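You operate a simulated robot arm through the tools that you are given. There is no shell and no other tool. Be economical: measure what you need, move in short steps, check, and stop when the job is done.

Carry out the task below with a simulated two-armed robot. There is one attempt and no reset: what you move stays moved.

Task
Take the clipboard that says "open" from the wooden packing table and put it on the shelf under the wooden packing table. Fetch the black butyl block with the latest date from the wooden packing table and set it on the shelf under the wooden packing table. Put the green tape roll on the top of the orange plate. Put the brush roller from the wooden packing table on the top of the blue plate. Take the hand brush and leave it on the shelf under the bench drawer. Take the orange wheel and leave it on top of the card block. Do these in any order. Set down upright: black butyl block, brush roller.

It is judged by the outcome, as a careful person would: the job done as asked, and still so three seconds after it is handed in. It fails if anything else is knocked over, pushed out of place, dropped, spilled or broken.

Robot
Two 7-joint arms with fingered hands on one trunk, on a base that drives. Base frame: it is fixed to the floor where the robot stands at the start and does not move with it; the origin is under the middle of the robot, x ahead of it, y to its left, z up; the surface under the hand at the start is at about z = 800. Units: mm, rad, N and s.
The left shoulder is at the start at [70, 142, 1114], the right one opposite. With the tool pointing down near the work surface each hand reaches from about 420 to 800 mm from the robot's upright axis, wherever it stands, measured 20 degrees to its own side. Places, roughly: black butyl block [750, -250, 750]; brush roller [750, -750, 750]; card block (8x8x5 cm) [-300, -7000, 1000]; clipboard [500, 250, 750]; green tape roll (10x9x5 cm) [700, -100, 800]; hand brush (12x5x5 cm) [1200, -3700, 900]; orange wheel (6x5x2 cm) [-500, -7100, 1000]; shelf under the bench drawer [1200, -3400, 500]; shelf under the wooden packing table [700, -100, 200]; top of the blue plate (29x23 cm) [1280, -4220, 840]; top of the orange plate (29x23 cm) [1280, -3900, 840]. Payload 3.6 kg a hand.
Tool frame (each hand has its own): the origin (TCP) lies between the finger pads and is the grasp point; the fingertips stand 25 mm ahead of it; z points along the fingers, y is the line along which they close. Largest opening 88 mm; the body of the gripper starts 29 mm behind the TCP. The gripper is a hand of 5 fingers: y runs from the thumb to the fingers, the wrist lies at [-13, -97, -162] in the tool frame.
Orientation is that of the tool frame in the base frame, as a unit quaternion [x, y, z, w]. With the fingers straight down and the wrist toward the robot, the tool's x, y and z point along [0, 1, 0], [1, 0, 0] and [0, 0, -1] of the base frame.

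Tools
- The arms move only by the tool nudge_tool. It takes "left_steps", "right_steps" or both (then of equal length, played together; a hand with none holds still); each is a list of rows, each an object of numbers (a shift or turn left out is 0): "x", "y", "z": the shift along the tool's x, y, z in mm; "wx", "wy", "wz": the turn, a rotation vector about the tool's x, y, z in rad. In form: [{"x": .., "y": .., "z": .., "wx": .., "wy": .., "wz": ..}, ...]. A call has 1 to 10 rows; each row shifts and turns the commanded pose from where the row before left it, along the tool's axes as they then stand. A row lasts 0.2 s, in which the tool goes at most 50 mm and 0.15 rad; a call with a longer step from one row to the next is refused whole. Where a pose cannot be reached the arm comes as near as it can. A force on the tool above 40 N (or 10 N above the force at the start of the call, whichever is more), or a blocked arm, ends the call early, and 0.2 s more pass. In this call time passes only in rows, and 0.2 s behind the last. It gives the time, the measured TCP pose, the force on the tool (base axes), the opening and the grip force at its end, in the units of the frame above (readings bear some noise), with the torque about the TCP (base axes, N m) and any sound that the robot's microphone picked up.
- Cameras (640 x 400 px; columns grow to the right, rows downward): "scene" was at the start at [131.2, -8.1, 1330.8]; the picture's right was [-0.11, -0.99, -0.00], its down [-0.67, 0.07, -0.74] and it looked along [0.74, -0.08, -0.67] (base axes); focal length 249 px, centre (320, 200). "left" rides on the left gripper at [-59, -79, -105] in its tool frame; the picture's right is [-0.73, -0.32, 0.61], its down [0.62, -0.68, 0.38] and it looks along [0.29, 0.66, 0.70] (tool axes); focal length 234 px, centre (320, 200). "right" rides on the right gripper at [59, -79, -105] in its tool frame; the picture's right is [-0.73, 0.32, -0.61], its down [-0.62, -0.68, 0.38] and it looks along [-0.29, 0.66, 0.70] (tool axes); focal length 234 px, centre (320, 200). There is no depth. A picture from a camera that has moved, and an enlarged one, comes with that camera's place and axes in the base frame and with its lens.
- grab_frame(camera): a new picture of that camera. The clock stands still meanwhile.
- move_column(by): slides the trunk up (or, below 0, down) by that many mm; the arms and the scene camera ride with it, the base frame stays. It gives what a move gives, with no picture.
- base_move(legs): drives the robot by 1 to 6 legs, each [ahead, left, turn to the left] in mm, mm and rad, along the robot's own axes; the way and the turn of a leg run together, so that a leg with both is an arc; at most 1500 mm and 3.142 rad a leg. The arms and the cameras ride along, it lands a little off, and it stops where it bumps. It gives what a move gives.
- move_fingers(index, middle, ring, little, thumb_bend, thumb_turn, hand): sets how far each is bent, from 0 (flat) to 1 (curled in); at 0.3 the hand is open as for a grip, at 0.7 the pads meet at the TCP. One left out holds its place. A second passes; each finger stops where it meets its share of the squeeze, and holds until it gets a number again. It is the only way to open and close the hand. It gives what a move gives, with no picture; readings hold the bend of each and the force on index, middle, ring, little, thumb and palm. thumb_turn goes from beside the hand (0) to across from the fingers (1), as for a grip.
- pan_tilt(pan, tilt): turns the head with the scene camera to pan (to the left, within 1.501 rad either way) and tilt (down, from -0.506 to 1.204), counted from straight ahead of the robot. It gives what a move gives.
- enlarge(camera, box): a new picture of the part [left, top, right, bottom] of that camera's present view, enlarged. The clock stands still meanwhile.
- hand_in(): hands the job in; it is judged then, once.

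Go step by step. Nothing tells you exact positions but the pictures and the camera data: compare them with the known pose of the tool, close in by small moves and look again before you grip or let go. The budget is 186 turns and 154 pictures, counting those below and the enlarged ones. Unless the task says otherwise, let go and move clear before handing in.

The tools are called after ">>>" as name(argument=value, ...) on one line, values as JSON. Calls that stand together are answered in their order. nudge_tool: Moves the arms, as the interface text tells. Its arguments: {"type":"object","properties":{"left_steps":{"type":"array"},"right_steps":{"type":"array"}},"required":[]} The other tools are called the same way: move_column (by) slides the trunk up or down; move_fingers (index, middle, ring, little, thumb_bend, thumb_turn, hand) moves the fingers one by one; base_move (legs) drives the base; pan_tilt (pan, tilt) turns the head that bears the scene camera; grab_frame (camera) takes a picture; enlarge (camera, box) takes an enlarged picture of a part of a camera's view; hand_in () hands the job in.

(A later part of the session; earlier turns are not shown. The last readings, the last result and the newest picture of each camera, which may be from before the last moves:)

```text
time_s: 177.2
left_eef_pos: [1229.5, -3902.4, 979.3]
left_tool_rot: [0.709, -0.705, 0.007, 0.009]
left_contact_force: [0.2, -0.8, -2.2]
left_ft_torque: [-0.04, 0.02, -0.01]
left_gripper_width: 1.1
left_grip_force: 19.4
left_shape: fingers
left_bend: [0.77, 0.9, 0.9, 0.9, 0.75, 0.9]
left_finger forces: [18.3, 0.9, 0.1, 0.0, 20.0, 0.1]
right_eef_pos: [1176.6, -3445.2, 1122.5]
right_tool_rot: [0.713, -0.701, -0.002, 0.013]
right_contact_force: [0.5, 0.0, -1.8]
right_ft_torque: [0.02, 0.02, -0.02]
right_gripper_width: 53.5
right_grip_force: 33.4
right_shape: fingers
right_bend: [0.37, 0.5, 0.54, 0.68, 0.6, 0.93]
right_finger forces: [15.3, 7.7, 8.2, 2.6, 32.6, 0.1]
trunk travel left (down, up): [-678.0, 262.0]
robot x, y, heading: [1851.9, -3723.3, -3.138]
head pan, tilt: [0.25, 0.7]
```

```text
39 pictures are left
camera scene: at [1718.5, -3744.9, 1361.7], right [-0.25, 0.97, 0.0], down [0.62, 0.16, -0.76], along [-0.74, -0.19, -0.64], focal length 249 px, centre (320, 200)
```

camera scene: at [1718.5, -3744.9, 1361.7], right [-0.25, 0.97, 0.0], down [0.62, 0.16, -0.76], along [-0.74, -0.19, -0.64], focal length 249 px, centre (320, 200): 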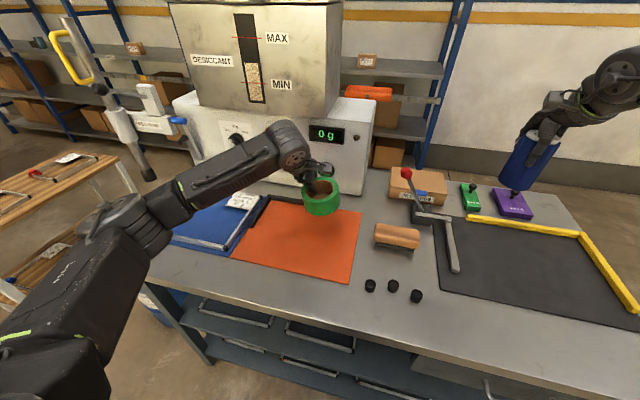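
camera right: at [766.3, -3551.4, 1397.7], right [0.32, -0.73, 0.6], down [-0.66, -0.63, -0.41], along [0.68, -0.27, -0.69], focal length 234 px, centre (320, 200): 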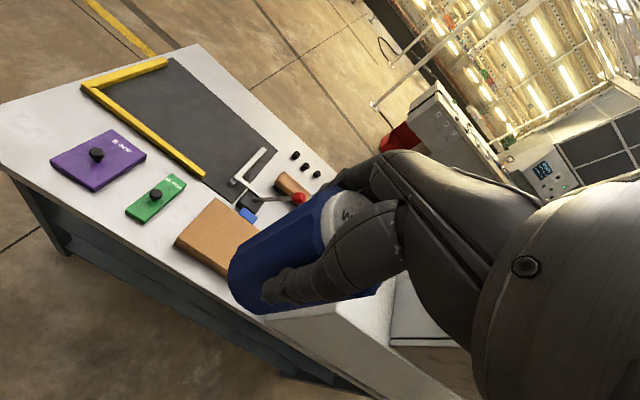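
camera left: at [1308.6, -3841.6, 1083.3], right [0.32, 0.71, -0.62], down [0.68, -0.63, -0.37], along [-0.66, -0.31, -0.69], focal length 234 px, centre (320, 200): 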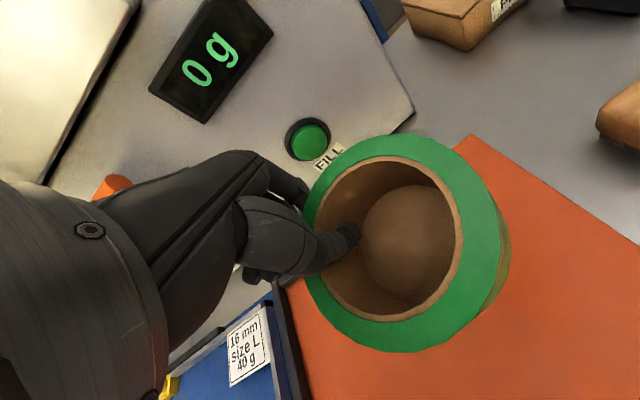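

Tape is over the orange plate. Shifting ~18 mm toward the plate centre and lowering.

>>> nudge_tool(left_steps=[{"y": -19, "x": 7}])

>>> move_column(by=-92)

>>> nudge_tool(left_steps=[{"z": 4}, {"z": 4}])

>>> grab_frame(camera="left")

```text
time_s: 177.6
left_eef_pos: [1249.7, -3911.4, 979.6]
left_tool_rot: [0.709, -0.705, 0.007, 0.008]
left_contact_force: [-0.4, -0.3, -0.7]
left_ft_torque: [-0.02, 0.04, -0.02]
left_gripper_width: 1.5
left_grip_force: 20.1
left_shape: fingers
left_bend: [0.77, 0.9, 0.9, 0.9, 0.75, 0.9]
left_finger forces: [18.5, 0.8, 0.0, 0.0, 20.1, 0.0]
right_eef_pos: [1176.7, -3445.7, 1123.9]
right_tool_rot: [0.713, -0.701, -0.004, 0.012]
right_contact_force: [0.1, -0.2, -1.7]
right_ft_torque: [-0.01, -0.04, -0.02]
right_gripper_width: 53.3
right_grip_force: 32.8
right_shape: fingers
right_bend: [0.37, 0.5, 0.54, 0.68, 0.6, 0.93]
right_finger forces: [15.3, 7.7, 8.2, 2.6, 32.6, 0.1]
trunk travel left (down, up): [-678.0, 262.0]
robot x, y, heading: [1854.0, -3726.7, -3.139]
head pan, tilt: [0.25, 0.7]
```

```text
time_s: 178.8
left_eef_pos: [1249.5, -3911.2, 888.8]
left_tool_rot: [0.709, -0.705, 0.008, 0.008]
left_contact_force: [0.3, -0.4, -1.9]
left_ft_torque: [-0.05, 0.03, -0.01]
left_gripper_width: 1.4
left_grip_force: 19.6
left_shape: fingers
left_bend: [0.77, 0.9, 0.9, 0.9, 0.75, 0.9]
left_finger forces: [18.5, 0.8, 0.1, 0.0, 20.1, 0.0]
right_eef_pos: [1176.2, -3444.9, 1030.6]
right_tool_rot: [0.713, -0.701, -0.003, 0.012]
right_contact_force: [0.8, 0.3, -2.3]
right_ft_torque: [0.01, 0.0, 0.01]
right_gripper_width: 53.4
right_grip_force: 33.2
right_shape: fingers
right_bend: [0.37, 0.5, 0.54, 0.68, 0.6, 0.93]
right_finger forces: [15.4, 7.7, 8.2, 2.6, 32.5, 0.0]
trunk travel left (down, up): [-586.0, 354.0]
robot x, y, heading: [1850.9, -3721.9, -3.145]
head pan, tilt: [0.25, 0.7]
```

```text
time_s: 179.4
left_eef_pos: [1248.8, -3910.7, 879.8]
left_tool_rot: [0.709, -0.705, 0.008, 0.008]
left_contact_force: [-0.1, -0.2, -0.7]
left_ft_torque: [-0.03, 0.03, -0.01]
left_gripper_width: 1.3
left_grip_force: 19.8
left_shape: fingers
left_bend: [0.77, 0.9, 0.9, 0.9, 0.75, 0.9]
left_finger forces: [18.7, 0.8, 0.0, 0.1, 20.0, 0.0]
right_eef_pos: [1176.7, -3444.6, 1030.5]
right_tool_rot: [0.713, -0.701, -0.003, 0.012]
right_contact_force: [-0.4, -0.5, -2.2]
right_ft_torque: [0.02, -0.01, -0.01]
right_gripper_width: 53.5
right_grip_force: 33.0
right_shape: fingers
right_bend: [0.37, 0.5, 0.54, 0.68, 0.6, 0.93]
right_finger forces: [15.4, 7.8, 8.3, 2.6, 32.5, 0.0]
trunk travel left (down, up): [-586.0, 354.0]
robot x, y, heading: [1854.1, -3724.0, -3.138]
head pan, tilt: [0.25, 0.7]
```

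```text
38 pictures are left
camera left: at [1328.1, -3850.0, 983.5], right [0.32, 0.71, -0.62], down [0.68, -0.63, -0.37], along [-0.66, -0.31, -0.69], focal length 234 px, centre (320, 200)
```

left: 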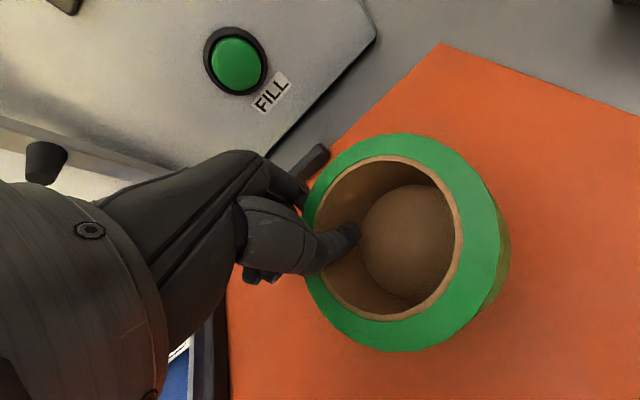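

Almost there. Continuing down gently.

>>> nudge_tool(left_steps=[{"z": 3}, {"z": 3}])

```text
time_s: 180.1
left_eef_pos: [1248.5, -3910.9, 874.3]
left_tool_rot: [0.709, -0.705, 0.007, 0.008]
left_contact_force: [0.1, -0.1, 2.4]
left_ft_torque: [-0.05, -0.08, 0.01]
left_gripper_width: 1.4
left_grip_force: 21.6
left_shape: fingers
left_bend: [0.77, 0.9, 0.9, 0.9, 0.76, 0.89]
left_finger forces: [18.3, 3.1, 0.0, 0.0, 21.3, 0.0]
right_eef_pos: [1176.9, -3445.4, 1030.8]
right_tool_rot: [0.713, -0.701, -0.002, 0.012]
right_contact_force: [0.0, -1.0, -2.4]
right_ft_torque: [0.01, -0.02, -0.02]
right_gripper_width: 53.8
right_grip_force: 33.2
right_shape: fingers
right_bend: [0.37, 0.5, 0.54, 0.68, 0.6, 0.93]
right_finger forces: [15.3, 7.7, 8.2, 2.7, 32.4, 0.1]
trunk travel left (down, up): [-586.0, 354.0]
robot x, y, heading: [1851.7, -3722.7, -3.142]
head pan, tilt: [0.25, 0.7]
```

Contact with the plate. One more millimetre, then release and lift.

>>> nudge_tool(left_steps=[{"z": 1.5}])

>>> move_fingers(hand="left", index=0.3, middle=0.3, ring=0.3, little=0.3, thumb_bend=0.45)

>>> nudge_tool(left_steps=[{"z": -20}, {"z": -35}, {"z": -45}, {"z": -45}, {"z": -45}])

>>> grab_frame(camera="scene")

```text
time_s: 180.4
left_eef_pos: [1248.5, -3909.1, 873.6]
left_tool_rot: [0.709, -0.705, 0.007, 0.008]
left_contact_force: [-1.0, -0.2, 4.5]
left_ft_torque: [-0.04, -0.14, -0.02]
left_gripper_width: 1.3
left_grip_force: 22.5
left_shape: fingers
left_bend: [0.77, 0.91, 0.9, 0.9, 0.76, 0.89]
left_finger forces: [18.4, 4.8, 0.1, 0.1, 22.3, 0.0]
right_eef_pos: [1176.7, -3445.2, 1029.9]
right_tool_rot: [0.714, -0.7, -0.003, 0.012]
right_contact_force: [0.2, -0.5, -2.2]
right_ft_torque: [0.0, 0.01, -0.01]
right_gripper_width: 53.6
right_grip_force: 33.5
right_shape: fingers
right_bend: [0.37, 0.5, 0.54, 0.68, 0.6, 0.93]
right_finger forces: [15.2, 7.8, 8.1, 2.5, 32.5, 0.0]
trunk travel left (down, up): [-586.0, 354.0]
robot x, y, heading: [1855.1, -3724.6, -3.139]
head pan, tilt: [0.25, 0.7]
```

```text
time_s: 181.4
left_eef_pos: [1249.8, -3909.2, 874.0]
left_tool_rot: [0.709, -0.705, 0.008, 0.007]
left_contact_force: [1.6, -0.1, -0.8]
left_ft_torque: [-0.03, -0.01, -0.02]
left_gripper_width: 69.1
left_grip_force: 0.0
left_shape: fingers
left_bend: [0.3, 0.3, 0.3, 0.3, 0.45, 0.97]
left_finger forces: [0.0, 0.1, 0.1, 0.1, 0.1, 0.0]
right_eef_pos: [1176.6, -3446.3, 1030.8]
right_tool_rot: [0.713, -0.701, -0.002, 0.012]
right_contact_force: [-0.3, 0.2, -1.2]
right_ft_torque: [-0.02, 0.0, -0.03]
right_gripper_width: 53.6
right_grip_force: 33.4
right_shape: fingers
right_bend: [0.37, 0.5, 0.54, 0.68, 0.6, 0.93]
right_finger forces: [15.3, 7.7, 8.1, 2.5, 32.5, 0.0]
trunk travel left (down, up): [-586.0, 354.0]
robot x, y, heading: [1854.1, -3721.6, -3.137]
head pan, tilt: [0.25, 0.7]
```

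```text
time_s: 182.7
left_eef_pos: [1250.3, -3905.1, 1063.1]
left_tool_rot: [0.709, -0.705, 0.008, 0.008]
left_contact_force: [0.0, 0.2, 0.7]
left_ft_torque: [0.01, -0.03, 0.0]
left_gripper_width: 68.8
left_grip_force: 0.1
left_shape: fingers
left_bend: [0.3, 0.3, 0.3, 0.3, 0.45, 0.97]
left_finger forces: [0.0, 0.1, 0.0, 0.0, 0.1, 0.0]
right_eef_pos: [1177.4, -3444.6, 1031.8]
right_tool_rot: [0.714, -0.7, -0.002, 0.013]
right_contact_force: [-0.5, 0.8, -2.1]
right_ft_torque: [-0.03, 0.01, 0.0]
right_gripper_width: 53.2
right_grip_force: 32.7
right_shape: fingers
right_bend: [0.37, 0.5, 0.54, 0.68, 0.6, 0.93]
right_finger forces: [15.2, 7.7, 8.2, 2.6, 32.4, 0.1]
trunk travel left (down, up): [-586.0, 354.0]
robot x, y, heading: [1858.3, -3722.3, -3.137]
head pan, tilt: [0.25, 0.7]
```

```text
37 pictures are left
camera scene: at [1719.3, -3744.0, 1269.7], right [-0.25, 0.97, 0.0], down [0.62, 0.16, -0.77], along [-0.74, -0.19, -0.64], focal length 249 px, centre (320, 200)
```

scene: 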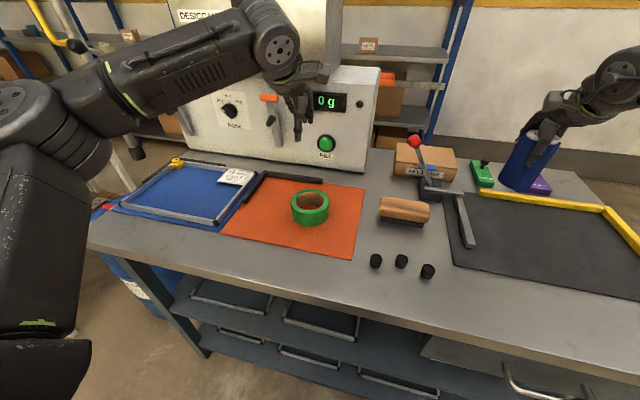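

The tape sits on the orange plate. Next: back off, shift left, and bring the roller over the blue plate with the right hand.

>>> base_move(legs=[[-260, 0, 0], [0, 640, 0]])

>>> nudge_tool(right_steps=[{"x": 40}, {"x": 40}, {"x": 40}, {"x": 28}])

>>> pan_tilt(pan=-0.1, tilt=0.7)

>>> grab_frame(camera="scene")

```text
time_s: 187.7
left_eef_pos: [1512.7, -4550.4, 1062.4]
left_tool_rot: [0.71, -0.705, 0.006, 0.009]
left_contact_force: [0.3, 0.1, -1.0]
left_ft_torque: [0.01, -0.01, -0.03]
left_gripper_width: 69.1
left_grip_force: 0.0
left_shape: fingers
left_bend: [0.3, 0.3, 0.3, 0.3, 0.45, 0.97]
left_finger forces: [0.0, 0.1, 0.1, 0.0, 0.0, 0.1]
right_eef_pos: [1437.6, -4091.3, 1030.8]
right_tool_rot: [0.715, -0.699, -0.003, 0.012]
right_contact_force: [-0.6, -0.5, -2.1]
right_ft_torque: [0.0, 0.03, 0.0]
right_gripper_width: 53.5
right_grip_force: 33.6
right_shape: fingers
right_bend: [0.37, 0.5, 0.54, 0.68, 0.6, 0.93]
right_finger forces: [15.1, 7.7, 8.2, 2.5, 32.5, 0.1]
trunk travel left (down, up): [-586.0, 354.0]
robot x, y, heading: [2117.5, -4366.5, -3.134]
head pan, tilt: [0.25, 0.7]
```

```text
time_s: 188.7
left_eef_pos: [1512.6, -4551.4, 1063.0]
left_tool_rot: [0.71, -0.704, 0.006, 0.008]
left_contact_force: [0.3, -0.3, 0.0]
left_ft_torque: [-0.01, 0.03, 0.03]
left_gripper_width: 68.9
left_grip_force: 0.0
left_shape: fingers
left_bend: [0.3, 0.3, 0.3, 0.3, 0.45, 0.97]
left_finger forces: [0.0, 0.1, 0.0, 0.0, 0.1, 0.1]
right_eef_pos: [1469.5, -4219.3, 1027.8]
right_tool_rot: [0.714, -0.7, -0.003, 0.013]
right_contact_force: [-0.1, 0.8, -0.9]
right_ft_torque: [0.02, 0.01, 0.0]
right_gripper_width: 53.3
right_grip_force: 33.1
right_shape: fingers
right_bend: [0.37, 0.5, 0.54, 0.68, 0.59, 0.93]
right_finger forces: [15.1, 7.8, 8.3, 2.6, 32.0, 0.0]
right hand out of reach, approached as far as the arm can: row 3, 4
trunk travel left (down, up): [-586.0, 354.0]
robot x, y, heading: [2115.5, -4370.1, -3.135]
head pan, tilt: [0.25, 0.7]
```

```text
time_s: 189.5
left_eef_pos: [1511.7, -4551.5, 1063.8]
left_tool_rot: [0.71, -0.704, 0.008, 0.008]
left_contact_force: [0.2, 0.3, -0.1]
left_ft_torque: [0.03, 0.02, 0.0]
left_gripper_width: 69.1
left_grip_force: 0.0
left_shape: fingers
left_bend: [0.3, 0.3, 0.3, 0.3, 0.45, 0.97]
left_finger forces: [0.1, 0.1, 0.0, 0.0, 0.1, 0.0]
right_eef_pos: [1468.2, -4219.3, 1029.5]
right_tool_rot: [0.715, -0.699, -0.004, 0.012]
right_contact_force: [0.3, 0.5, -1.6]
right_ft_torque: [-0.04, 0.01, -0.02]
right_gripper_width: 53.3
right_grip_force: 32.9
right_shape: fingers
right_bend: [0.37, 0.5, 0.54, 0.68, 0.59, 0.93]
right_finger forces: [15.1, 7.7, 8.3, 2.7, 31.9, 0.1]
trunk travel left (down, up): [-586.0, 354.0]
robot x, y, heading: [2116.0, -4366.1, -3.133]
head pan, tilt: [-0.099, 0.7]
```

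```text
36 pictures are left
camera scene: at [1978.4, -4359.6, 1269.7], right [0.09, 1.0, 0.0], down [0.64, -0.06, -0.76], along [-0.76, 0.07, -0.64], focal length 249 px, centre (320, 200)
```

scene: 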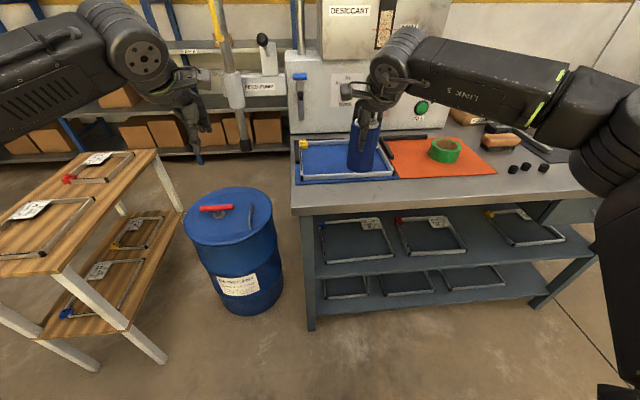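

Blue plate centre ≈[1275,-4218], in line with the roller. Driving forward 193 mm and lowering.

>>> base_move(legs=[[193, 0, 0]])

>>> move_column(by=-75)

>>> grab_frame(camera="right")

>>> grab_frame(camera="scene")

```text
time_s: 191.1
left_eef_pos: [1317.0, -4550.9, 1061.7]
left_tool_rot: [0.709, -0.705, 0.007, 0.009]
left_contact_force: [-0.5, -0.4, -0.8]
left_ft_torque: [0.04, -0.02, 0.04]
left_gripper_width: 69.2
left_grip_force: 0.0
left_shape: fingers
left_bend: [0.3, 0.3, 0.3, 0.3, 0.45, 0.97]
left_finger forces: [0.0, 0.0, 0.0, 0.1, 0.0, 0.0]
right_eef_pos: [1272.6, -4218.1, 1028.3]
right_tool_rot: [0.714, -0.7, -0.003, 0.013]
right_contact_force: [0.3, -1.5, -1.7]
right_ft_torque: [0.04, 0.02, 0.01]
right_gripper_width: 52.9
right_grip_force: 33.1
right_shape: fingers
right_bend: [0.37, 0.5, 0.54, 0.68, 0.59, 0.93]
right_finger forces: [15.1, 7.7, 8.2, 2.7, 32.0, 0.1]
trunk travel left (down, up): [-586.0, 354.0]
robot x, y, heading: [1920.4, -4372.9, -3.14]
head pan, tilt: [-0.099, 0.7]
```

```text
time_s: 192.2
left_eef_pos: [1315.8, -4551.4, 986.3]
left_tool_rot: [0.71, -0.705, 0.007, 0.009]
left_contact_force: [0.3, 0.3, -0.3]
left_ft_torque: [0.0, 0.03, 0.0]
left_gripper_width: 69.0
left_grip_force: 0.1
left_shape: fingers
left_bend: [0.3, 0.3, 0.3, 0.3, 0.45, 0.97]
left_finger forces: [0.1, 0.0, 0.1, 0.1, 0.1, 0.0]
right_eef_pos: [1273.6, -4219.5, 953.5]
right_tool_rot: [0.714, -0.7, -0.003, 0.014]
right_contact_force: [-0.5, -0.1, -1.4]
right_ft_torque: [0.0, 0.01, -0.02]
right_gripper_width: 52.9
right_grip_force: 32.7
right_shape: fingers
right_bend: [0.37, 0.5, 0.54, 0.68, 0.59, 0.93]
right_finger forces: [15.1, 7.7, 8.4, 2.7, 32.0, 0.0]
trunk travel left (down, up): [-511.0, 429.0]
robot x, y, heading: [1921.3, -4369.4, -3.14]
head pan, tilt: [-0.099, 0.7]
```

```text
35 pictures are left
camera right: at [1356.0, -4274.7, 1057.6], right [-0.32, 0.73, 0.6], down [0.66, 0.63, -0.41], along [-0.68, 0.27, -0.69], focal length 234 px, centre (320, 200)
```

right: 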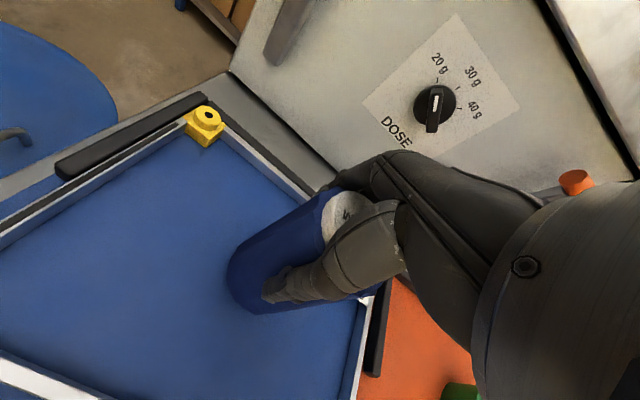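

```text
34 pictures are left
camera scene: at [1782.9, -4360.2, 1194.7], right [0.1, 1.0, 0.0], down [0.64, -0.06, -0.76], along [-0.76, 0.07, -0.64], focal length 249 px, centre (320, 200)
```

scene: 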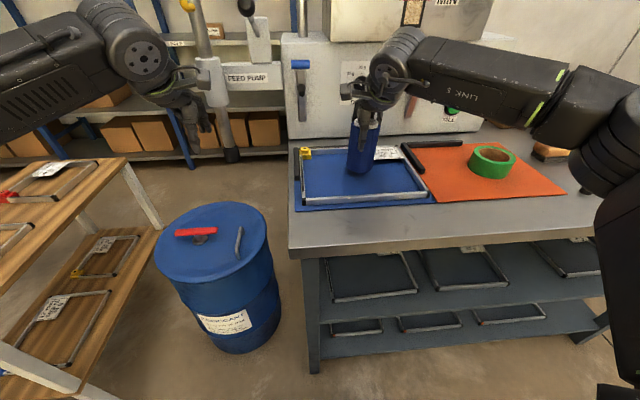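

The roller is inside the frame lying on the blue plate. Nudging the base ~20 mm toward the plate centre, then lowering.

>>> base_move(legs=[[-12, 20, 0]])

>>> move_column(by=-22)

>>> move_column(by=-4)

>>> grab_frame(camera="right")

```text
time_s: 193.0
left_eef_pos: [1328.4, -4571.9, 987.2]
left_tool_rot: [0.709, -0.705, 0.008, 0.008]
left_contact_force: [0.6, 0.4, 0.4]
left_ft_torque: [-0.04, 0.05, -0.03]
left_gripper_width: 69.0
left_grip_force: 0.0
left_shape: fingers
left_bend: [0.3, 0.3, 0.3, 0.3, 0.45, 0.97]
left_finger forces: [0.0, 0.0, 0.0, 0.0, 0.0, 0.0]
right_eef_pos: [1285.1, -4238.1, 951.9]
right_tool_rot: [0.714, -0.7, -0.003, 0.013]
right_contact_force: [-0.4, -0.5, -2.0]
right_ft_torque: [0.0, 0.04, -0.01]
right_gripper_width: 53.4
right_grip_force: 32.6
right_shape: fingers
right_bend: [0.37, 0.5, 0.54, 0.68, 0.59, 0.93]
right_finger forces: [15.1, 7.7, 8.4, 2.7, 32.0, 0.1]
trunk travel left (down, up): [-511.0, 429.0]
robot x, y, heading: [1936.1, -4391.5, -3.139]
head pan, tilt: [-0.099, 0.7]
```

```text
time_s: 193.7
left_eef_pos: [1328.1, -4570.3, 966.2]
left_tool_rot: [0.709, -0.705, 0.007, 0.009]
left_contact_force: [-0.3, 0.0, 0.1]
left_ft_torque: [-0.04, -0.04, 0.03]
left_gripper_width: 69.2
left_grip_force: 0.1
left_shape: fingers
left_bend: [0.3, 0.3, 0.3, 0.3, 0.45, 0.97]
left_finger forces: [0.0, 0.1, 0.0, 0.0, 0.0, 0.0]
right_eef_pos: [1285.7, -4238.0, 933.8]
right_tool_rot: [0.714, -0.7, -0.004, 0.015]
right_contact_force: [0.5, -1.4, 10.8]
right_ft_torque: [0.22, 0.18, -0.01]
right_gripper_width: 53.4
right_grip_force: 36.4
right_shape: fingers
right_bend: [0.37, 0.5, 0.54, 0.68, 0.59, 0.93]
right_finger forces: [17.0, 8.3, 9.2, 2.9, 35.3, 0.0]
trunk travel left (down, up): [-489.0, 451.0]
robot x, y, heading: [1932.8, -4391.1, -3.14]
head pan, tilt: [-0.099, 0.7]
```

```text
time_s: 194.2
left_eef_pos: [1330.7, -4571.8, 963.7]
left_tool_rot: [0.71, -0.705, 0.005, 0.01]
left_contact_force: [-0.2, -0.1, -0.3]
left_ft_torque: [-0.01, 0.03, 0.0]
left_gripper_width: 68.9
left_grip_force: 0.0
left_shape: fingers
left_bend: [0.3, 0.3, 0.3, 0.3, 0.45, 0.97]
left_finger forces: [0.0, 0.0, 0.0, 0.0, 0.0, 0.0]
right_eef_pos: [1288.0, -4240.6, 933.6]
right_tool_rot: [0.714, -0.7, -0.005, 0.015]
right_contact_force: [-2.3, -1.4, 26.2]
right_ft_torque: [0.52, 0.66, 0.08]
right_gripper_width: 53.1
right_grip_force: 40.6
right_shape: fingers
right_bend: [0.37, 0.5, 0.53, 0.68, 0.6, 0.93]
right_finger forces: [21.1, 9.5, 10.4, 3.4, 37.7, 0.1]
trunk travel left (down, up): [-485.0, 455.0]
robot x, y, heading: [1927.6, -4387.2, -3.138]
head pan, tilt: [-0.099, 0.7]
```

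```text
33 pictures are left
camera right: at [1371.7, -4295.7, 1035.6], right [-0.32, 0.73, 0.61], down [0.66, 0.63, -0.41], along [-0.68, 0.27, -0.68], focal length 234 px, centre (320, 200)
```

right: 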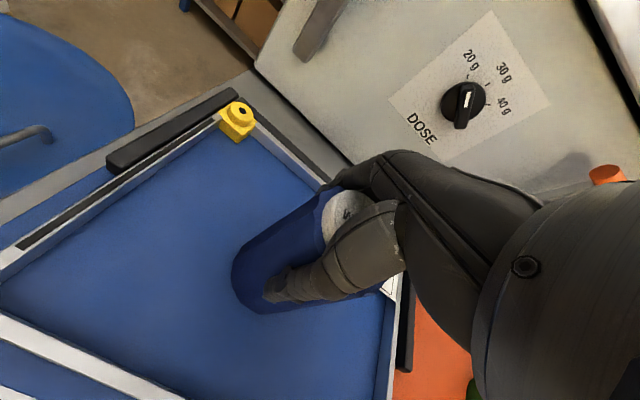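

Contact. Easing 2 mm, opening, and lifting away.

>>> move_column(by=2)

>>> move_fingers(hand="right", index=0.2, middle=0.2, ring=0.2, little=0.2, thumb_bend=0.3)

>>> move_column(by=130)

>>> grab_frame(camera="scene")

```text
time_s: 194.8
left_eef_pos: [1331.6, -4572.5, 965.6]
left_tool_rot: [0.71, -0.704, 0.005, 0.009]
left_contact_force: [0.0, -0.7, 0.5]
left_ft_torque: [0.0, 0.0, 0.01]
left_gripper_width: 69.2
left_grip_force: 0.0
left_shape: fingers
left_bend: [0.3, 0.3, 0.3, 0.3, 0.45, 0.97]
left_finger forces: [0.0, 0.1, 0.0, 0.0, 0.0, 0.0]
right_eef_pos: [1288.5, -4240.2, 931.6]
right_tool_rot: [0.714, -0.7, -0.004, 0.014]
right_contact_force: [-1.9, -2.5, 23.5]
right_ft_torque: [0.47, 0.72, 0.11]
right_gripper_width: 52.7
right_grip_force: 40.4
right_shape: fingers
right_bend: [0.37, 0.5, 0.53, 0.68, 0.6, 0.93]
right_finger forces: [20.9, 9.5, 10.3, 3.3, 36.8, 0.0]
trunk travel left (down, up): [-487.0, 453.0]
robot x, y, heading: [1933.7, -4390.7, -3.14]
head pan, tilt: [-0.099, 0.7]
```

```text
time_s: 195.8
left_eef_pos: [1328.9, -4571.4, 964.1]
left_tool_rot: [0.709, -0.705, 0.007, 0.009]
left_contact_force: [0.9, -0.4, -0.4]
left_ft_torque: [0.03, 0.02, 0.02]
left_gripper_width: 69.2
left_grip_force: 0.0
left_shape: fingers
left_bend: [0.3, 0.3, 0.3, 0.3, 0.45, 0.97]
left_finger forces: [0.0, 0.0, 0.1, 0.1, 0.0, 0.0]
right_eef_pos: [1285.9, -4238.0, 929.1]
right_tool_rot: [0.714, -0.7, -0.003, 0.013]
right_contact_force: [1.0, 0.2, 0.1]
right_ft_torque: [0.02, 0.02, 0.03]
right_gripper_width: 97.3
right_grip_force: 0.2
right_shape: fingers
right_bend: [0.2, 0.2, 0.2, 0.2, 0.3, 0.97]
right_finger forces: [0.1, 0.1, 0.0, 0.0, 0.4, 0.0]
trunk travel left (down, up): [-487.0, 453.0]
robot x, y, heading: [1929.3, -4386.8, -3.131]
head pan, tilt: [-0.099, 0.7]
```

```text
time_s: 197.3
left_eef_pos: [1328.1, -4571.1, 1094.2]
left_tool_rot: [0.709, -0.705, 0.007, 0.01]
left_contact_force: [-0.8, -0.8, -0.7]
left_ft_torque: [-0.05, 0.03, 0.04]
left_gripper_width: 69.1
left_grip_force: 0.1
left_shape: fingers
left_bend: [0.3, 0.3, 0.3, 0.3, 0.45, 0.97]
left_finger forces: [0.0, 0.0, 0.0, 0.0, 0.0, 0.0]
right_eef_pos: [1286.0, -4238.7, 1059.7]
right_tool_rot: [0.714, -0.7, -0.003, 0.014]
right_contact_force: [-0.2, -0.3, -0.7]
right_ft_torque: [-0.01, 0.03, -0.04]
right_gripper_width: 97.3
right_grip_force: 0.1
right_shape: fingers
right_bend: [0.2, 0.2, 0.2, 0.2, 0.3, 0.97]
right_finger forces: [0.0, 0.0, 0.0, 0.0, 0.0, 0.0]
trunk travel left (down, up): [-617.0, 323.0]
robot x, y, heading: [1928.9, -4390.7, -3.136]
head pan, tilt: [-0.099, 0.7]
```

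```text
32 pictures are left
camera scene: at [1795.0, -4380.1, 1300.6], right [0.1, 1.0, 0.0], down [0.64, -0.06, -0.76], along [-0.76, 0.07, -0.64], focal length 249 px, centre (320, 200)
```

scene: 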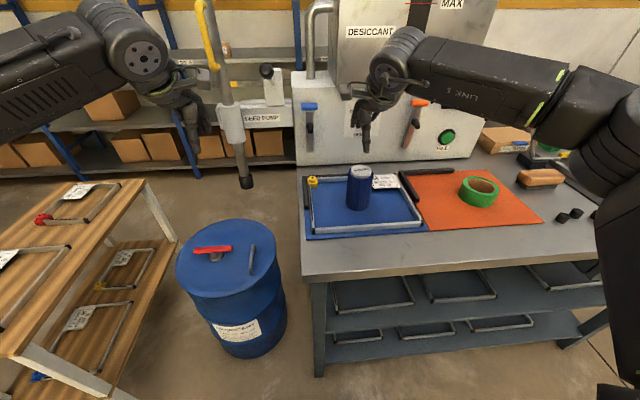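

The roller stands upright on the blue plate. Next the hand brush: backing off, moving right, and viewing it and the drawer/shelf.

>>> base_move(legs=[[-250, 0, 0], [0, -580, 0]])

>>> pan_tilt(pan=-0.3, tilt=0.75)

>>> grab_frame(camera="scene")

```text
time_s: 202.2
left_eef_pos: [1577.7, -3969.7, 1093.4]
left_tool_rot: [-0.707, 0.707, -0.007, -0.009]
left_contact_force: [-0.3, -1.0, -0.7]
left_ft_torque: [-0.02, -0.01, 0.0]
left_gripper_width: 69.3
left_grip_force: 0.1
left_shape: fingers
left_bend: [0.3, 0.3, 0.3, 0.3, 0.45, 0.97]
left_finger forces: [0.0, 0.0, 0.1, 0.0, 0.0, 0.0]
right_eef_pos: [1537.5, -3636.8, 1059.8]
right_tool_rot: [0.711, -0.703, -0.003, 0.013]
right_contact_force: [0.4, 0.7, 0.2]
right_ft_torque: [0.0, 0.0, -0.01]
right_gripper_width: 97.1
right_grip_force: 0.1
right_shape: fingers
right_bend: [0.2, 0.2, 0.2, 0.2, 0.3, 0.97]
right_finger forces: [0.1, 0.0, 0.0, 0.1, 0.0, 0.0]
trunk travel left (down, up): [-617.0, 323.0]
robot x, y, heading: [2182.6, -3796.2, 3.137]
head pan, tilt: [-0.099, 0.7]
```

```text
time_s: 202.9
left_eef_pos: [1577.0, -3970.4, 1094.0]
left_tool_rot: [-0.707, 0.707, -0.007, -0.008]
left_contact_force: [-0.9, 0.6, -0.7]
left_ft_torque: [0.03, 0.01, 0.0]
left_gripper_width: 68.8
left_grip_force: 0.0
left_shape: fingers
left_bend: [0.3, 0.3, 0.3, 0.3, 0.45, 0.97]
left_finger forces: [0.0, 0.0, 0.1, 0.0, 0.0, 0.1]
right_eef_pos: [1537.8, -3637.4, 1059.8]
right_tool_rot: [0.711, -0.703, -0.003, 0.013]
right_contact_force: [0.7, 0.5, 0.2]
right_ft_torque: [-0.04, 0.02, 0.02]
right_gripper_width: 97.0
right_grip_force: 0.1
right_shape: fingers
right_bend: [0.2, 0.2, 0.2, 0.2, 0.3, 0.97]
right_finger forces: [0.0, 0.1, 0.0, 0.0, 0.1, 0.0]
trunk travel left (down, up): [-617.0, 323.0]
robot x, y, heading: [2182.0, -3791.8, 3.136]
head pan, tilt: [-0.3, 0.75]
```

```text
31 pictures are left
camera scene: at [2051.0, -3766.0, 1296.5], right [0.3, 0.95, 0.0], down [0.65, -0.2, -0.73], along [-0.7, 0.22, -0.68], focal length 249 px, centre (320, 200)
```

scene: 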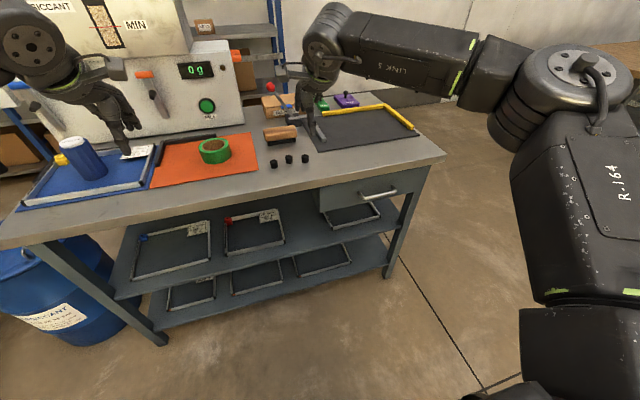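

The drawer is at the right end; below it a shelf at z≈500 with a frame, leaving a ~90 mm free strip in front. Brush ≈[1240,-3660]. Moving the right hand above it, and raising the left for clearance.

>>> nudge_tool(left_steps=[{"z": -40}, {"z": -40}, {"z": -40}], right_steps=[{"x": 8}, {"x": 8}, {"x": 7}])

>>> base_move(legs=[[285, 0, 0]])

>>> move_column(by=-90)

>>> grab_frame(camera="right")

```text
time_s: 203.7
left_eef_pos: [1580.0, -3965.9, 1213.3]
left_tool_rot: [0.707, -0.707, 0.007, 0.009]
left_contact_force: [0.0, -0.2, -0.7]
left_ft_torque: [0.01, 0.0, 0.0]
left_gripper_width: 69.0
left_grip_force: 0.0
left_shape: fingers
left_bend: [0.3, 0.3, 0.3, 0.3, 0.45, 0.97]
left_finger forces: [0.1, 0.0, 0.0, 0.0, 0.1, 0.1]
right_eef_pos: [1547.7, -3647.9, 1058.9]
right_tool_rot: [0.712, -0.702, -0.004, 0.014]
right_contact_force: [0.7, 0.1, 0.4]
right_ft_torque: [-0.01, -0.02, 0.01]
right_gripper_width: 96.9
right_grip_force: 0.0
right_shape: fingers
right_bend: [0.2, 0.2, 0.2, 0.2, 0.3, 0.97]
right_finger forces: [0.1, 0.0, 0.0, 0.1, 0.1, 0.0]
right hand out of reach, approached as far as the arm can: row 1, 2, 3
trunk travel left (down, up): [-617.0, 323.0]
robot x, y, heading: [2182.8, -3792.8, 3.141]
head pan, tilt: [-0.3, 0.75]
```

```text
time_s: 205.7
left_eef_pos: [1296.4, -3963.6, 1214.0]
left_tool_rot: [-0.706, 0.708, -0.008, -0.009]
left_contact_force: [0.3, -1.1, -0.1]
left_ft_torque: [-0.02, 0.01, 0.01]
left_gripper_width: 68.8
left_grip_force: 0.2
left_shape: fingers
left_bend: [0.3, 0.3, 0.3, 0.3, 0.45, 0.97]
left_finger forces: [0.0, 0.0, 0.0, 0.1, 0.1, 0.0]
right_eef_pos: [1266.6, -3646.8, 1058.0]
right_tool_rot: [0.711, -0.703, -0.002, 0.014]
right_contact_force: [-0.2, 0.3, -0.2]
right_ft_torque: [0.01, -0.02, -0.01]
right_gripper_width: 97.0
right_grip_force: 0.1
right_shape: fingers
right_bend: [0.2, 0.2, 0.2, 0.2, 0.3, 0.97]
right_finger forces: [0.0, 0.0, 0.1, 0.1, 0.0, 0.0]
trunk travel left (down, up): [-617.0, 323.0]
robot x, y, heading: [1898.4, -3792.2, 3.138]
head pan, tilt: [-0.3, 0.75]
```

```text
time_s: 206.9
left_eef_pos: [1296.0, -3962.9, 1122.9]
left_tool_rot: [-0.706, 0.708, -0.007, -0.008]
left_contact_force: [0.3, -0.7, -0.9]
left_ft_torque: [0.02, -0.03, -0.01]
left_gripper_width: 69.0
left_grip_force: 0.0
left_shape: fingers
left_bend: [0.3, 0.3, 0.3, 0.3, 0.45, 0.97]
left_finger forces: [0.0, 0.0, 0.0, 0.0, 0.1, 0.0]
right_eef_pos: [1265.6, -3647.2, 967.5]
right_tool_rot: [0.71, -0.704, -0.003, 0.013]
right_contact_force: [0.3, -0.2, 0.3]
right_ft_torque: [0.03, 0.01, -0.02]
right_gripper_width: 97.3
right_grip_force: 0.0
right_shape: fingers
right_bend: [0.2, 0.2, 0.2, 0.2, 0.3, 0.97]
right_finger forces: [0.1, 0.0, 0.0, 0.0, 0.0, 0.1]
trunk travel left (down, up): [-527.0, 413.0]
robot x, y, heading: [1901.2, -3793.0, 3.136]
head pan, tilt: [-0.3, 0.75]
```

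```text
30 pictures are left
camera right: at [1347.7, -3703.8, 1071.4], right [-0.32, 0.73, 0.6], down [0.66, 0.63, -0.41], along [-0.68, 0.27, -0.68], focal length 234 px, centre (320, 200)
```

right: 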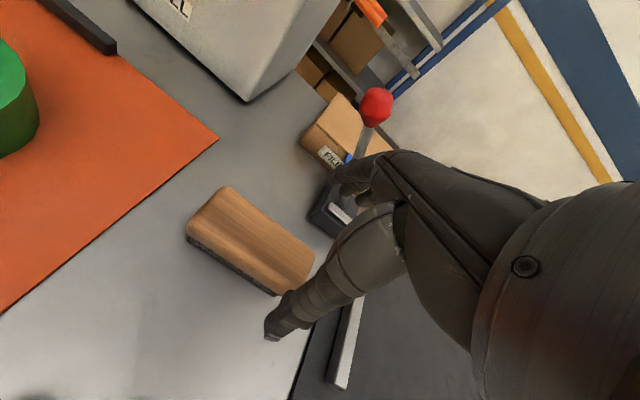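

Brush centre ≈[1245,-3666], long axis along y. Fine-aligning with the base and lowering.

>>> base_move(legs=[[21, 18, 0]])

>>> move_column(by=-70)

>>> grab_frame(camera="right")

```text
time_s: 207.7
left_eef_pos: [1276.9, -3981.3, 1124.1]
left_tool_rot: [-0.706, 0.708, -0.008, -0.009]
left_contact_force: [0.5, -0.2, 1.1]
left_ft_torque: [0.02, 0.01, -0.03]
left_gripper_width: 69.0
left_grip_force: 0.0
left_shape: fingers
left_bend: [0.3, 0.3, 0.3, 0.3, 0.45, 0.97]
left_finger forces: [0.0, 0.0, 0.0, 0.1, 0.0, 0.0]
right_eef_pos: [1244.8, -3663.9, 967.4]
right_tool_rot: [0.71, -0.704, -0.003, 0.015]
right_contact_force: [0.2, -0.8, 0.1]
right_ft_torque: [0.02, -0.01, -0.03]
right_gripper_width: 97.1
right_grip_force: 0.0
right_shape: fingers
right_bend: [0.2, 0.2, 0.2, 0.2, 0.3, 0.97]
right_finger forces: [0.1, 0.0, 0.1, 0.1, 0.0, 0.0]
trunk travel left (down, up): [-527.0, 413.0]
robot x, y, heading: [1882.5, -3809.2, 3.137]
head pan, tilt: [-0.3, 0.75]
```

```text
time_s: 208.8
left_eef_pos: [1275.8, -3981.6, 1053.5]
left_tool_rot: [-0.706, 0.708, -0.008, -0.008]
left_contact_force: [0.8, -0.3, 0.3]
left_ft_torque: [0.0, 0.04, 0.0]
left_gripper_width: 68.9
left_grip_force: 0.1
left_shape: fingers
left_bend: [0.3, 0.3, 0.3, 0.3, 0.45, 0.97]
left_finger forces: [0.1, 0.0, 0.0, 0.1, 0.0, 0.1]
right_eef_pos: [1244.0, -3664.9, 897.9]
right_tool_rot: [0.711, -0.703, -0.002, 0.014]
right_contact_force: [0.7, 0.7, 0.3]
right_ft_torque: [-0.01, -0.01, 0.0]
right_gripper_width: 97.2
right_grip_force: 0.2
right_shape: fingers
right_bend: [0.2, 0.2, 0.2, 0.2, 0.3, 0.97]
right_finger forces: [0.1, 0.0, 0.1, 0.0, 0.0, 0.1]
trunk travel left (down, up): [-457.0, 483.0]
robot x, y, heading: [1880.9, -3809.1, 3.136]
head pan, tilt: [-0.3, 0.75]
```

```text
29 pictures are left
camera right: at [1327.2, -3721.4, 1001.4], right [-0.32, 0.73, 0.6], down [0.66, 0.62, -0.41], along [-0.68, 0.27, -0.68], focal length 234 px, centre (320, 200)
```

right: 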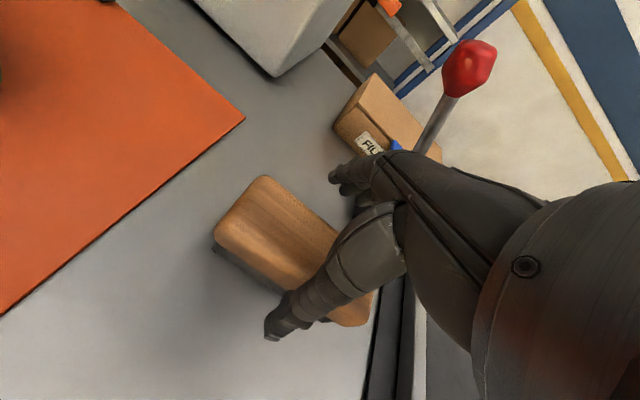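

Well aligned. Lowering the last 28 mm and gripping.

>>> move_column(by=-28)

>>> move_fingers(hand="right", index=0.7, middle=0.7, ring=0.7, little=0.7, thumb_bend=0.7)

>>> move_column(by=150)

>>> grab_frame(camera="right")

```text
time_s: 209.5
left_eef_pos: [1277.3, -3982.3, 1025.6]
left_tool_rot: [-0.706, 0.708, -0.008, -0.009]
left_contact_force: [0.8, -0.3, -0.5]
left_ft_torque: [0.01, 0.01, 0.01]
left_gripper_width: 69.1
left_grip_force: 0.1
left_shape: fingers
left_bend: [0.3, 0.3, 0.3, 0.3, 0.45, 0.97]
left_finger forces: [0.0, 0.0, 0.1, 0.0, 0.0, 0.1]
right_eef_pos: [1244.3, -3666.4, 870.0]
right_tool_rot: [0.711, -0.703, -0.003, 0.015]
right_contact_force: [-0.3, -0.8, 0.3]
right_ft_torque: [0.02, 0.01, 0.02]
right_gripper_width: 97.0
right_grip_force: 0.1
right_shape: fingers
right_bend: [0.2, 0.2, 0.2, 0.2, 0.3, 0.97]
right_finger forces: [0.0, 0.1, 0.1, 0.1, 0.0, 0.1]
trunk travel left (down, up): [-429.0, 511.0]
robot x, y, heading: [1877.7, -3809.0, 3.141]
head pan, tilt: [-0.3, 0.75]
```

```text
time_s: 210.5
left_eef_pos: [1275.7, -3981.3, 1026.0]
left_tool_rot: [-0.707, 0.707, -0.008, -0.008]
left_contact_force: [-0.4, -0.5, 1.0]
left_ft_torque: [0.0, 0.0, -0.01]
left_gripper_width: 69.0
left_grip_force: 0.1
left_shape: fingers
left_bend: [0.3, 0.3, 0.3, 0.3, 0.45, 0.97]
left_finger forces: [0.0, 0.0, 0.0, 0.0, 0.1, 0.0]
right_eef_pos: [1244.9, -3663.9, 869.4]
right_tool_rot: [0.711, -0.703, -0.002, 0.014]
right_contact_force: [-0.8, -0.1, 1.5]
right_ft_torque: [-0.05, 0.13, -0.01]
right_gripper_width: 41.4
right_grip_force: 31.3
right_shape: fingers
right_bend: [0.54, 0.61, 0.62, 0.63, 0.55, 0.92]
right_finger forces: [14.4, 7.2, 5.3, 6.2, 31.2, 0.0]
trunk travel left (down, up): [-429.0, 511.0]
robot x, y, heading: [1880.1, -3807.0, 3.136]
head pan, tilt: [-0.3, 0.75]
```

```text
time_s: 212.3
left_eef_pos: [1275.4, -3981.0, 1174.7]
left_tool_rot: [0.707, -0.707, 0.008, 0.009]
left_contact_force: [-0.3, -0.1, 1.2]
left_ft_torque: [0.02, -0.01, -0.05]
left_gripper_width: 68.9
left_grip_force: 0.0
left_shape: fingers
left_bend: [0.3, 0.3, 0.3, 0.3, 0.45, 0.97]
left_finger forces: [0.0, 0.0, 0.0, 0.0, 0.1, 0.0]
right_eef_pos: [1244.0, -3664.7, 1019.1]
right_tool_rot: [0.711, -0.703, -0.004, 0.014]
right_contact_force: [0.2, -0.2, -0.6]
right_ft_torque: [0.03, 0.05, 0.01]
right_gripper_width: 41.3
right_grip_force: 31.2
right_shape: fingers
right_bend: [0.54, 0.61, 0.62, 0.63, 0.55, 0.92]
right_finger forces: [14.0, 6.4, 5.2, 6.1, 31.2, 0.0]
trunk travel left (down, up): [-579.0, 361.0]
robot x, y, heading: [1881.7, -3805.5, 3.133]
head pan, tilt: [-0.3, 0.75]
```

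```text
28 pictures are left
camera right: at [1326.7, -3721.3, 1123.1], right [-0.32, 0.73, 0.6], down [0.67, 0.62, -0.41], along [-0.68, 0.27, -0.68], focal length 234 px, centre (320, 200)
```

right: 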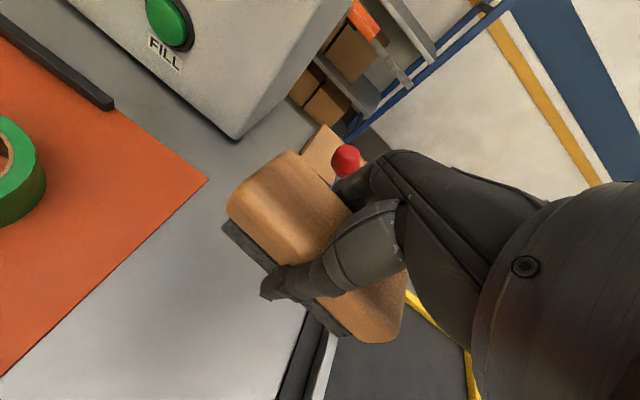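

Brush lifted. Backing off, moving right, and lowering toward shelf height in front of the drawer.

>>> base_move(legs=[[-440, 0, 0.004], [0, -265, 0]])

>>> move_column(by=-400)

>>> pan_tilt(pan=-0.3, tilt=0.5)

>>> grab_frame(camera="scene")

```text
time_s: 216.5
left_eef_pos: [1718.0, -3716.3, 1174.9]
left_tool_rot: [-0.705, 0.709, -0.007, -0.009]
left_contact_force: [-0.4, 0.7, 0.0]
left_ft_torque: [0.02, 0.0, 0.0]
left_gripper_width: 68.7
left_grip_force: 0.1
left_shape: fingers
left_bend: [0.3, 0.3, 0.3, 0.3, 0.45, 0.97]
left_finger forces: [0.0, 0.0, 0.0, 0.1, 0.0, 0.1]
right_eef_pos: [1688.6, -3399.5, 1019.3]
right_tool_rot: [0.71, -0.704, -0.002, 0.014]
right_contact_force: [0.8, 0.3, -1.2]
right_ft_torque: [-0.02, 0.02, 0.0]
right_gripper_width: 41.0
right_grip_force: 31.5
right_shape: fingers
right_bend: [0.54, 0.61, 0.62, 0.63, 0.55, 0.92]
right_finger forces: [14.0, 6.5, 5.1, 6.0, 31.2, 0.1]
trunk travel left (down, up): [-579.0, 361.0]
robot x, y, heading: [2322.2, -3544.7, 3.135]
head pan, tilt: [-0.3, 0.75]
```

```text
time_s: 220.3
left_eef_pos: [1718.0, -3714.0, 775.6]
left_tool_rot: [-0.705, 0.709, -0.008, -0.009]
left_contact_force: [-0.3, 0.1, -0.7]
left_ft_torque: [0.01, 0.04, -0.03]
left_gripper_width: 68.8
left_grip_force: 0.0
left_shape: fingers
left_bend: [0.3, 0.3, 0.3, 0.3, 0.45, 0.97]
left_finger forces: [0.0, 0.1, 0.0, 0.0, 0.0, 0.0]
right_eef_pos: [1688.3, -3399.8, 619.5]
right_tool_rot: [0.71, -0.704, -0.003, 0.014]
right_contact_force: [-0.2, 0.6, -1.3]
right_ft_torque: [0.0, 0.02, -0.01]
right_gripper_width: 41.1
right_grip_force: 31.1
right_shape: fingers
right_bend: [0.54, 0.61, 0.62, 0.63, 0.55, 0.92]
right_finger forces: [14.0, 6.3, 5.2, 6.1, 31.1, 0.0]
trunk travel left (down, up): [-179.0, 761.0]
robot x, y, heading: [2322.7, -3546.6, 3.13]
head pan, tilt: [-0.3, 0.75]
```

```text
time_s: 221.1
left_eef_pos: [1718.1, -3713.7, 775.6]
left_tool_rot: [-0.705, 0.709, -0.007, -0.008]
left_contact_force: [0.0, 0.7, -0.7]
left_ft_torque: [-0.02, 0.03, 0.04]
left_gripper_width: 69.2
left_grip_force: 0.2
left_shape: fingers
left_bend: [0.3, 0.3, 0.3, 0.3, 0.45, 0.97]
left_finger forces: [0.0, 0.0, 0.0, 0.1, 0.1, 0.0]
right_eef_pos: [1687.6, -3399.4, 619.4]
right_tool_rot: [0.71, -0.704, -0.003, 0.015]
right_contact_force: [-0.2, 0.7, -0.9]
right_ft_torque: [0.03, 0.06, 0.03]
right_gripper_width: 41.1
right_grip_force: 31.2
right_shape: fingers
right_bend: [0.54, 0.61, 0.62, 0.63, 0.55, 0.92]
right_finger forces: [14.0, 6.4, 5.2, 6.0, 31.0, 0.0]
trunk travel left (down, up): [-179.0, 761.0]
robot x, y, heading: [2324.0, -3543.9, 3.132]
head pan, tilt: [-0.3, 0.499]
```

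```text
27 pictures are left
camera scene: at [2183.6, -3515.2, 880.3], right [0.3, 0.95, 0.0], down [0.46, -0.15, -0.88], along [-0.84, 0.27, -0.48], focal length 249 px, centre (320, 200)
```

scene: 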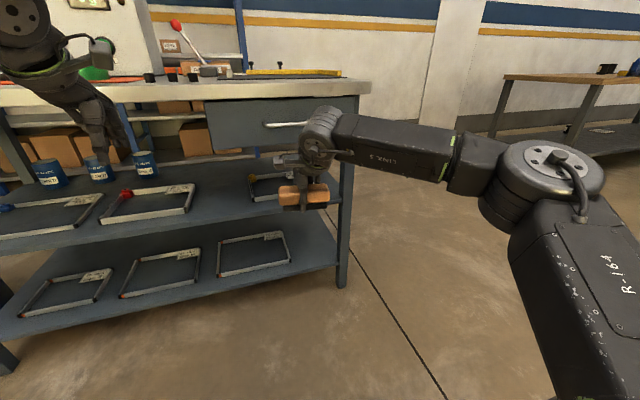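

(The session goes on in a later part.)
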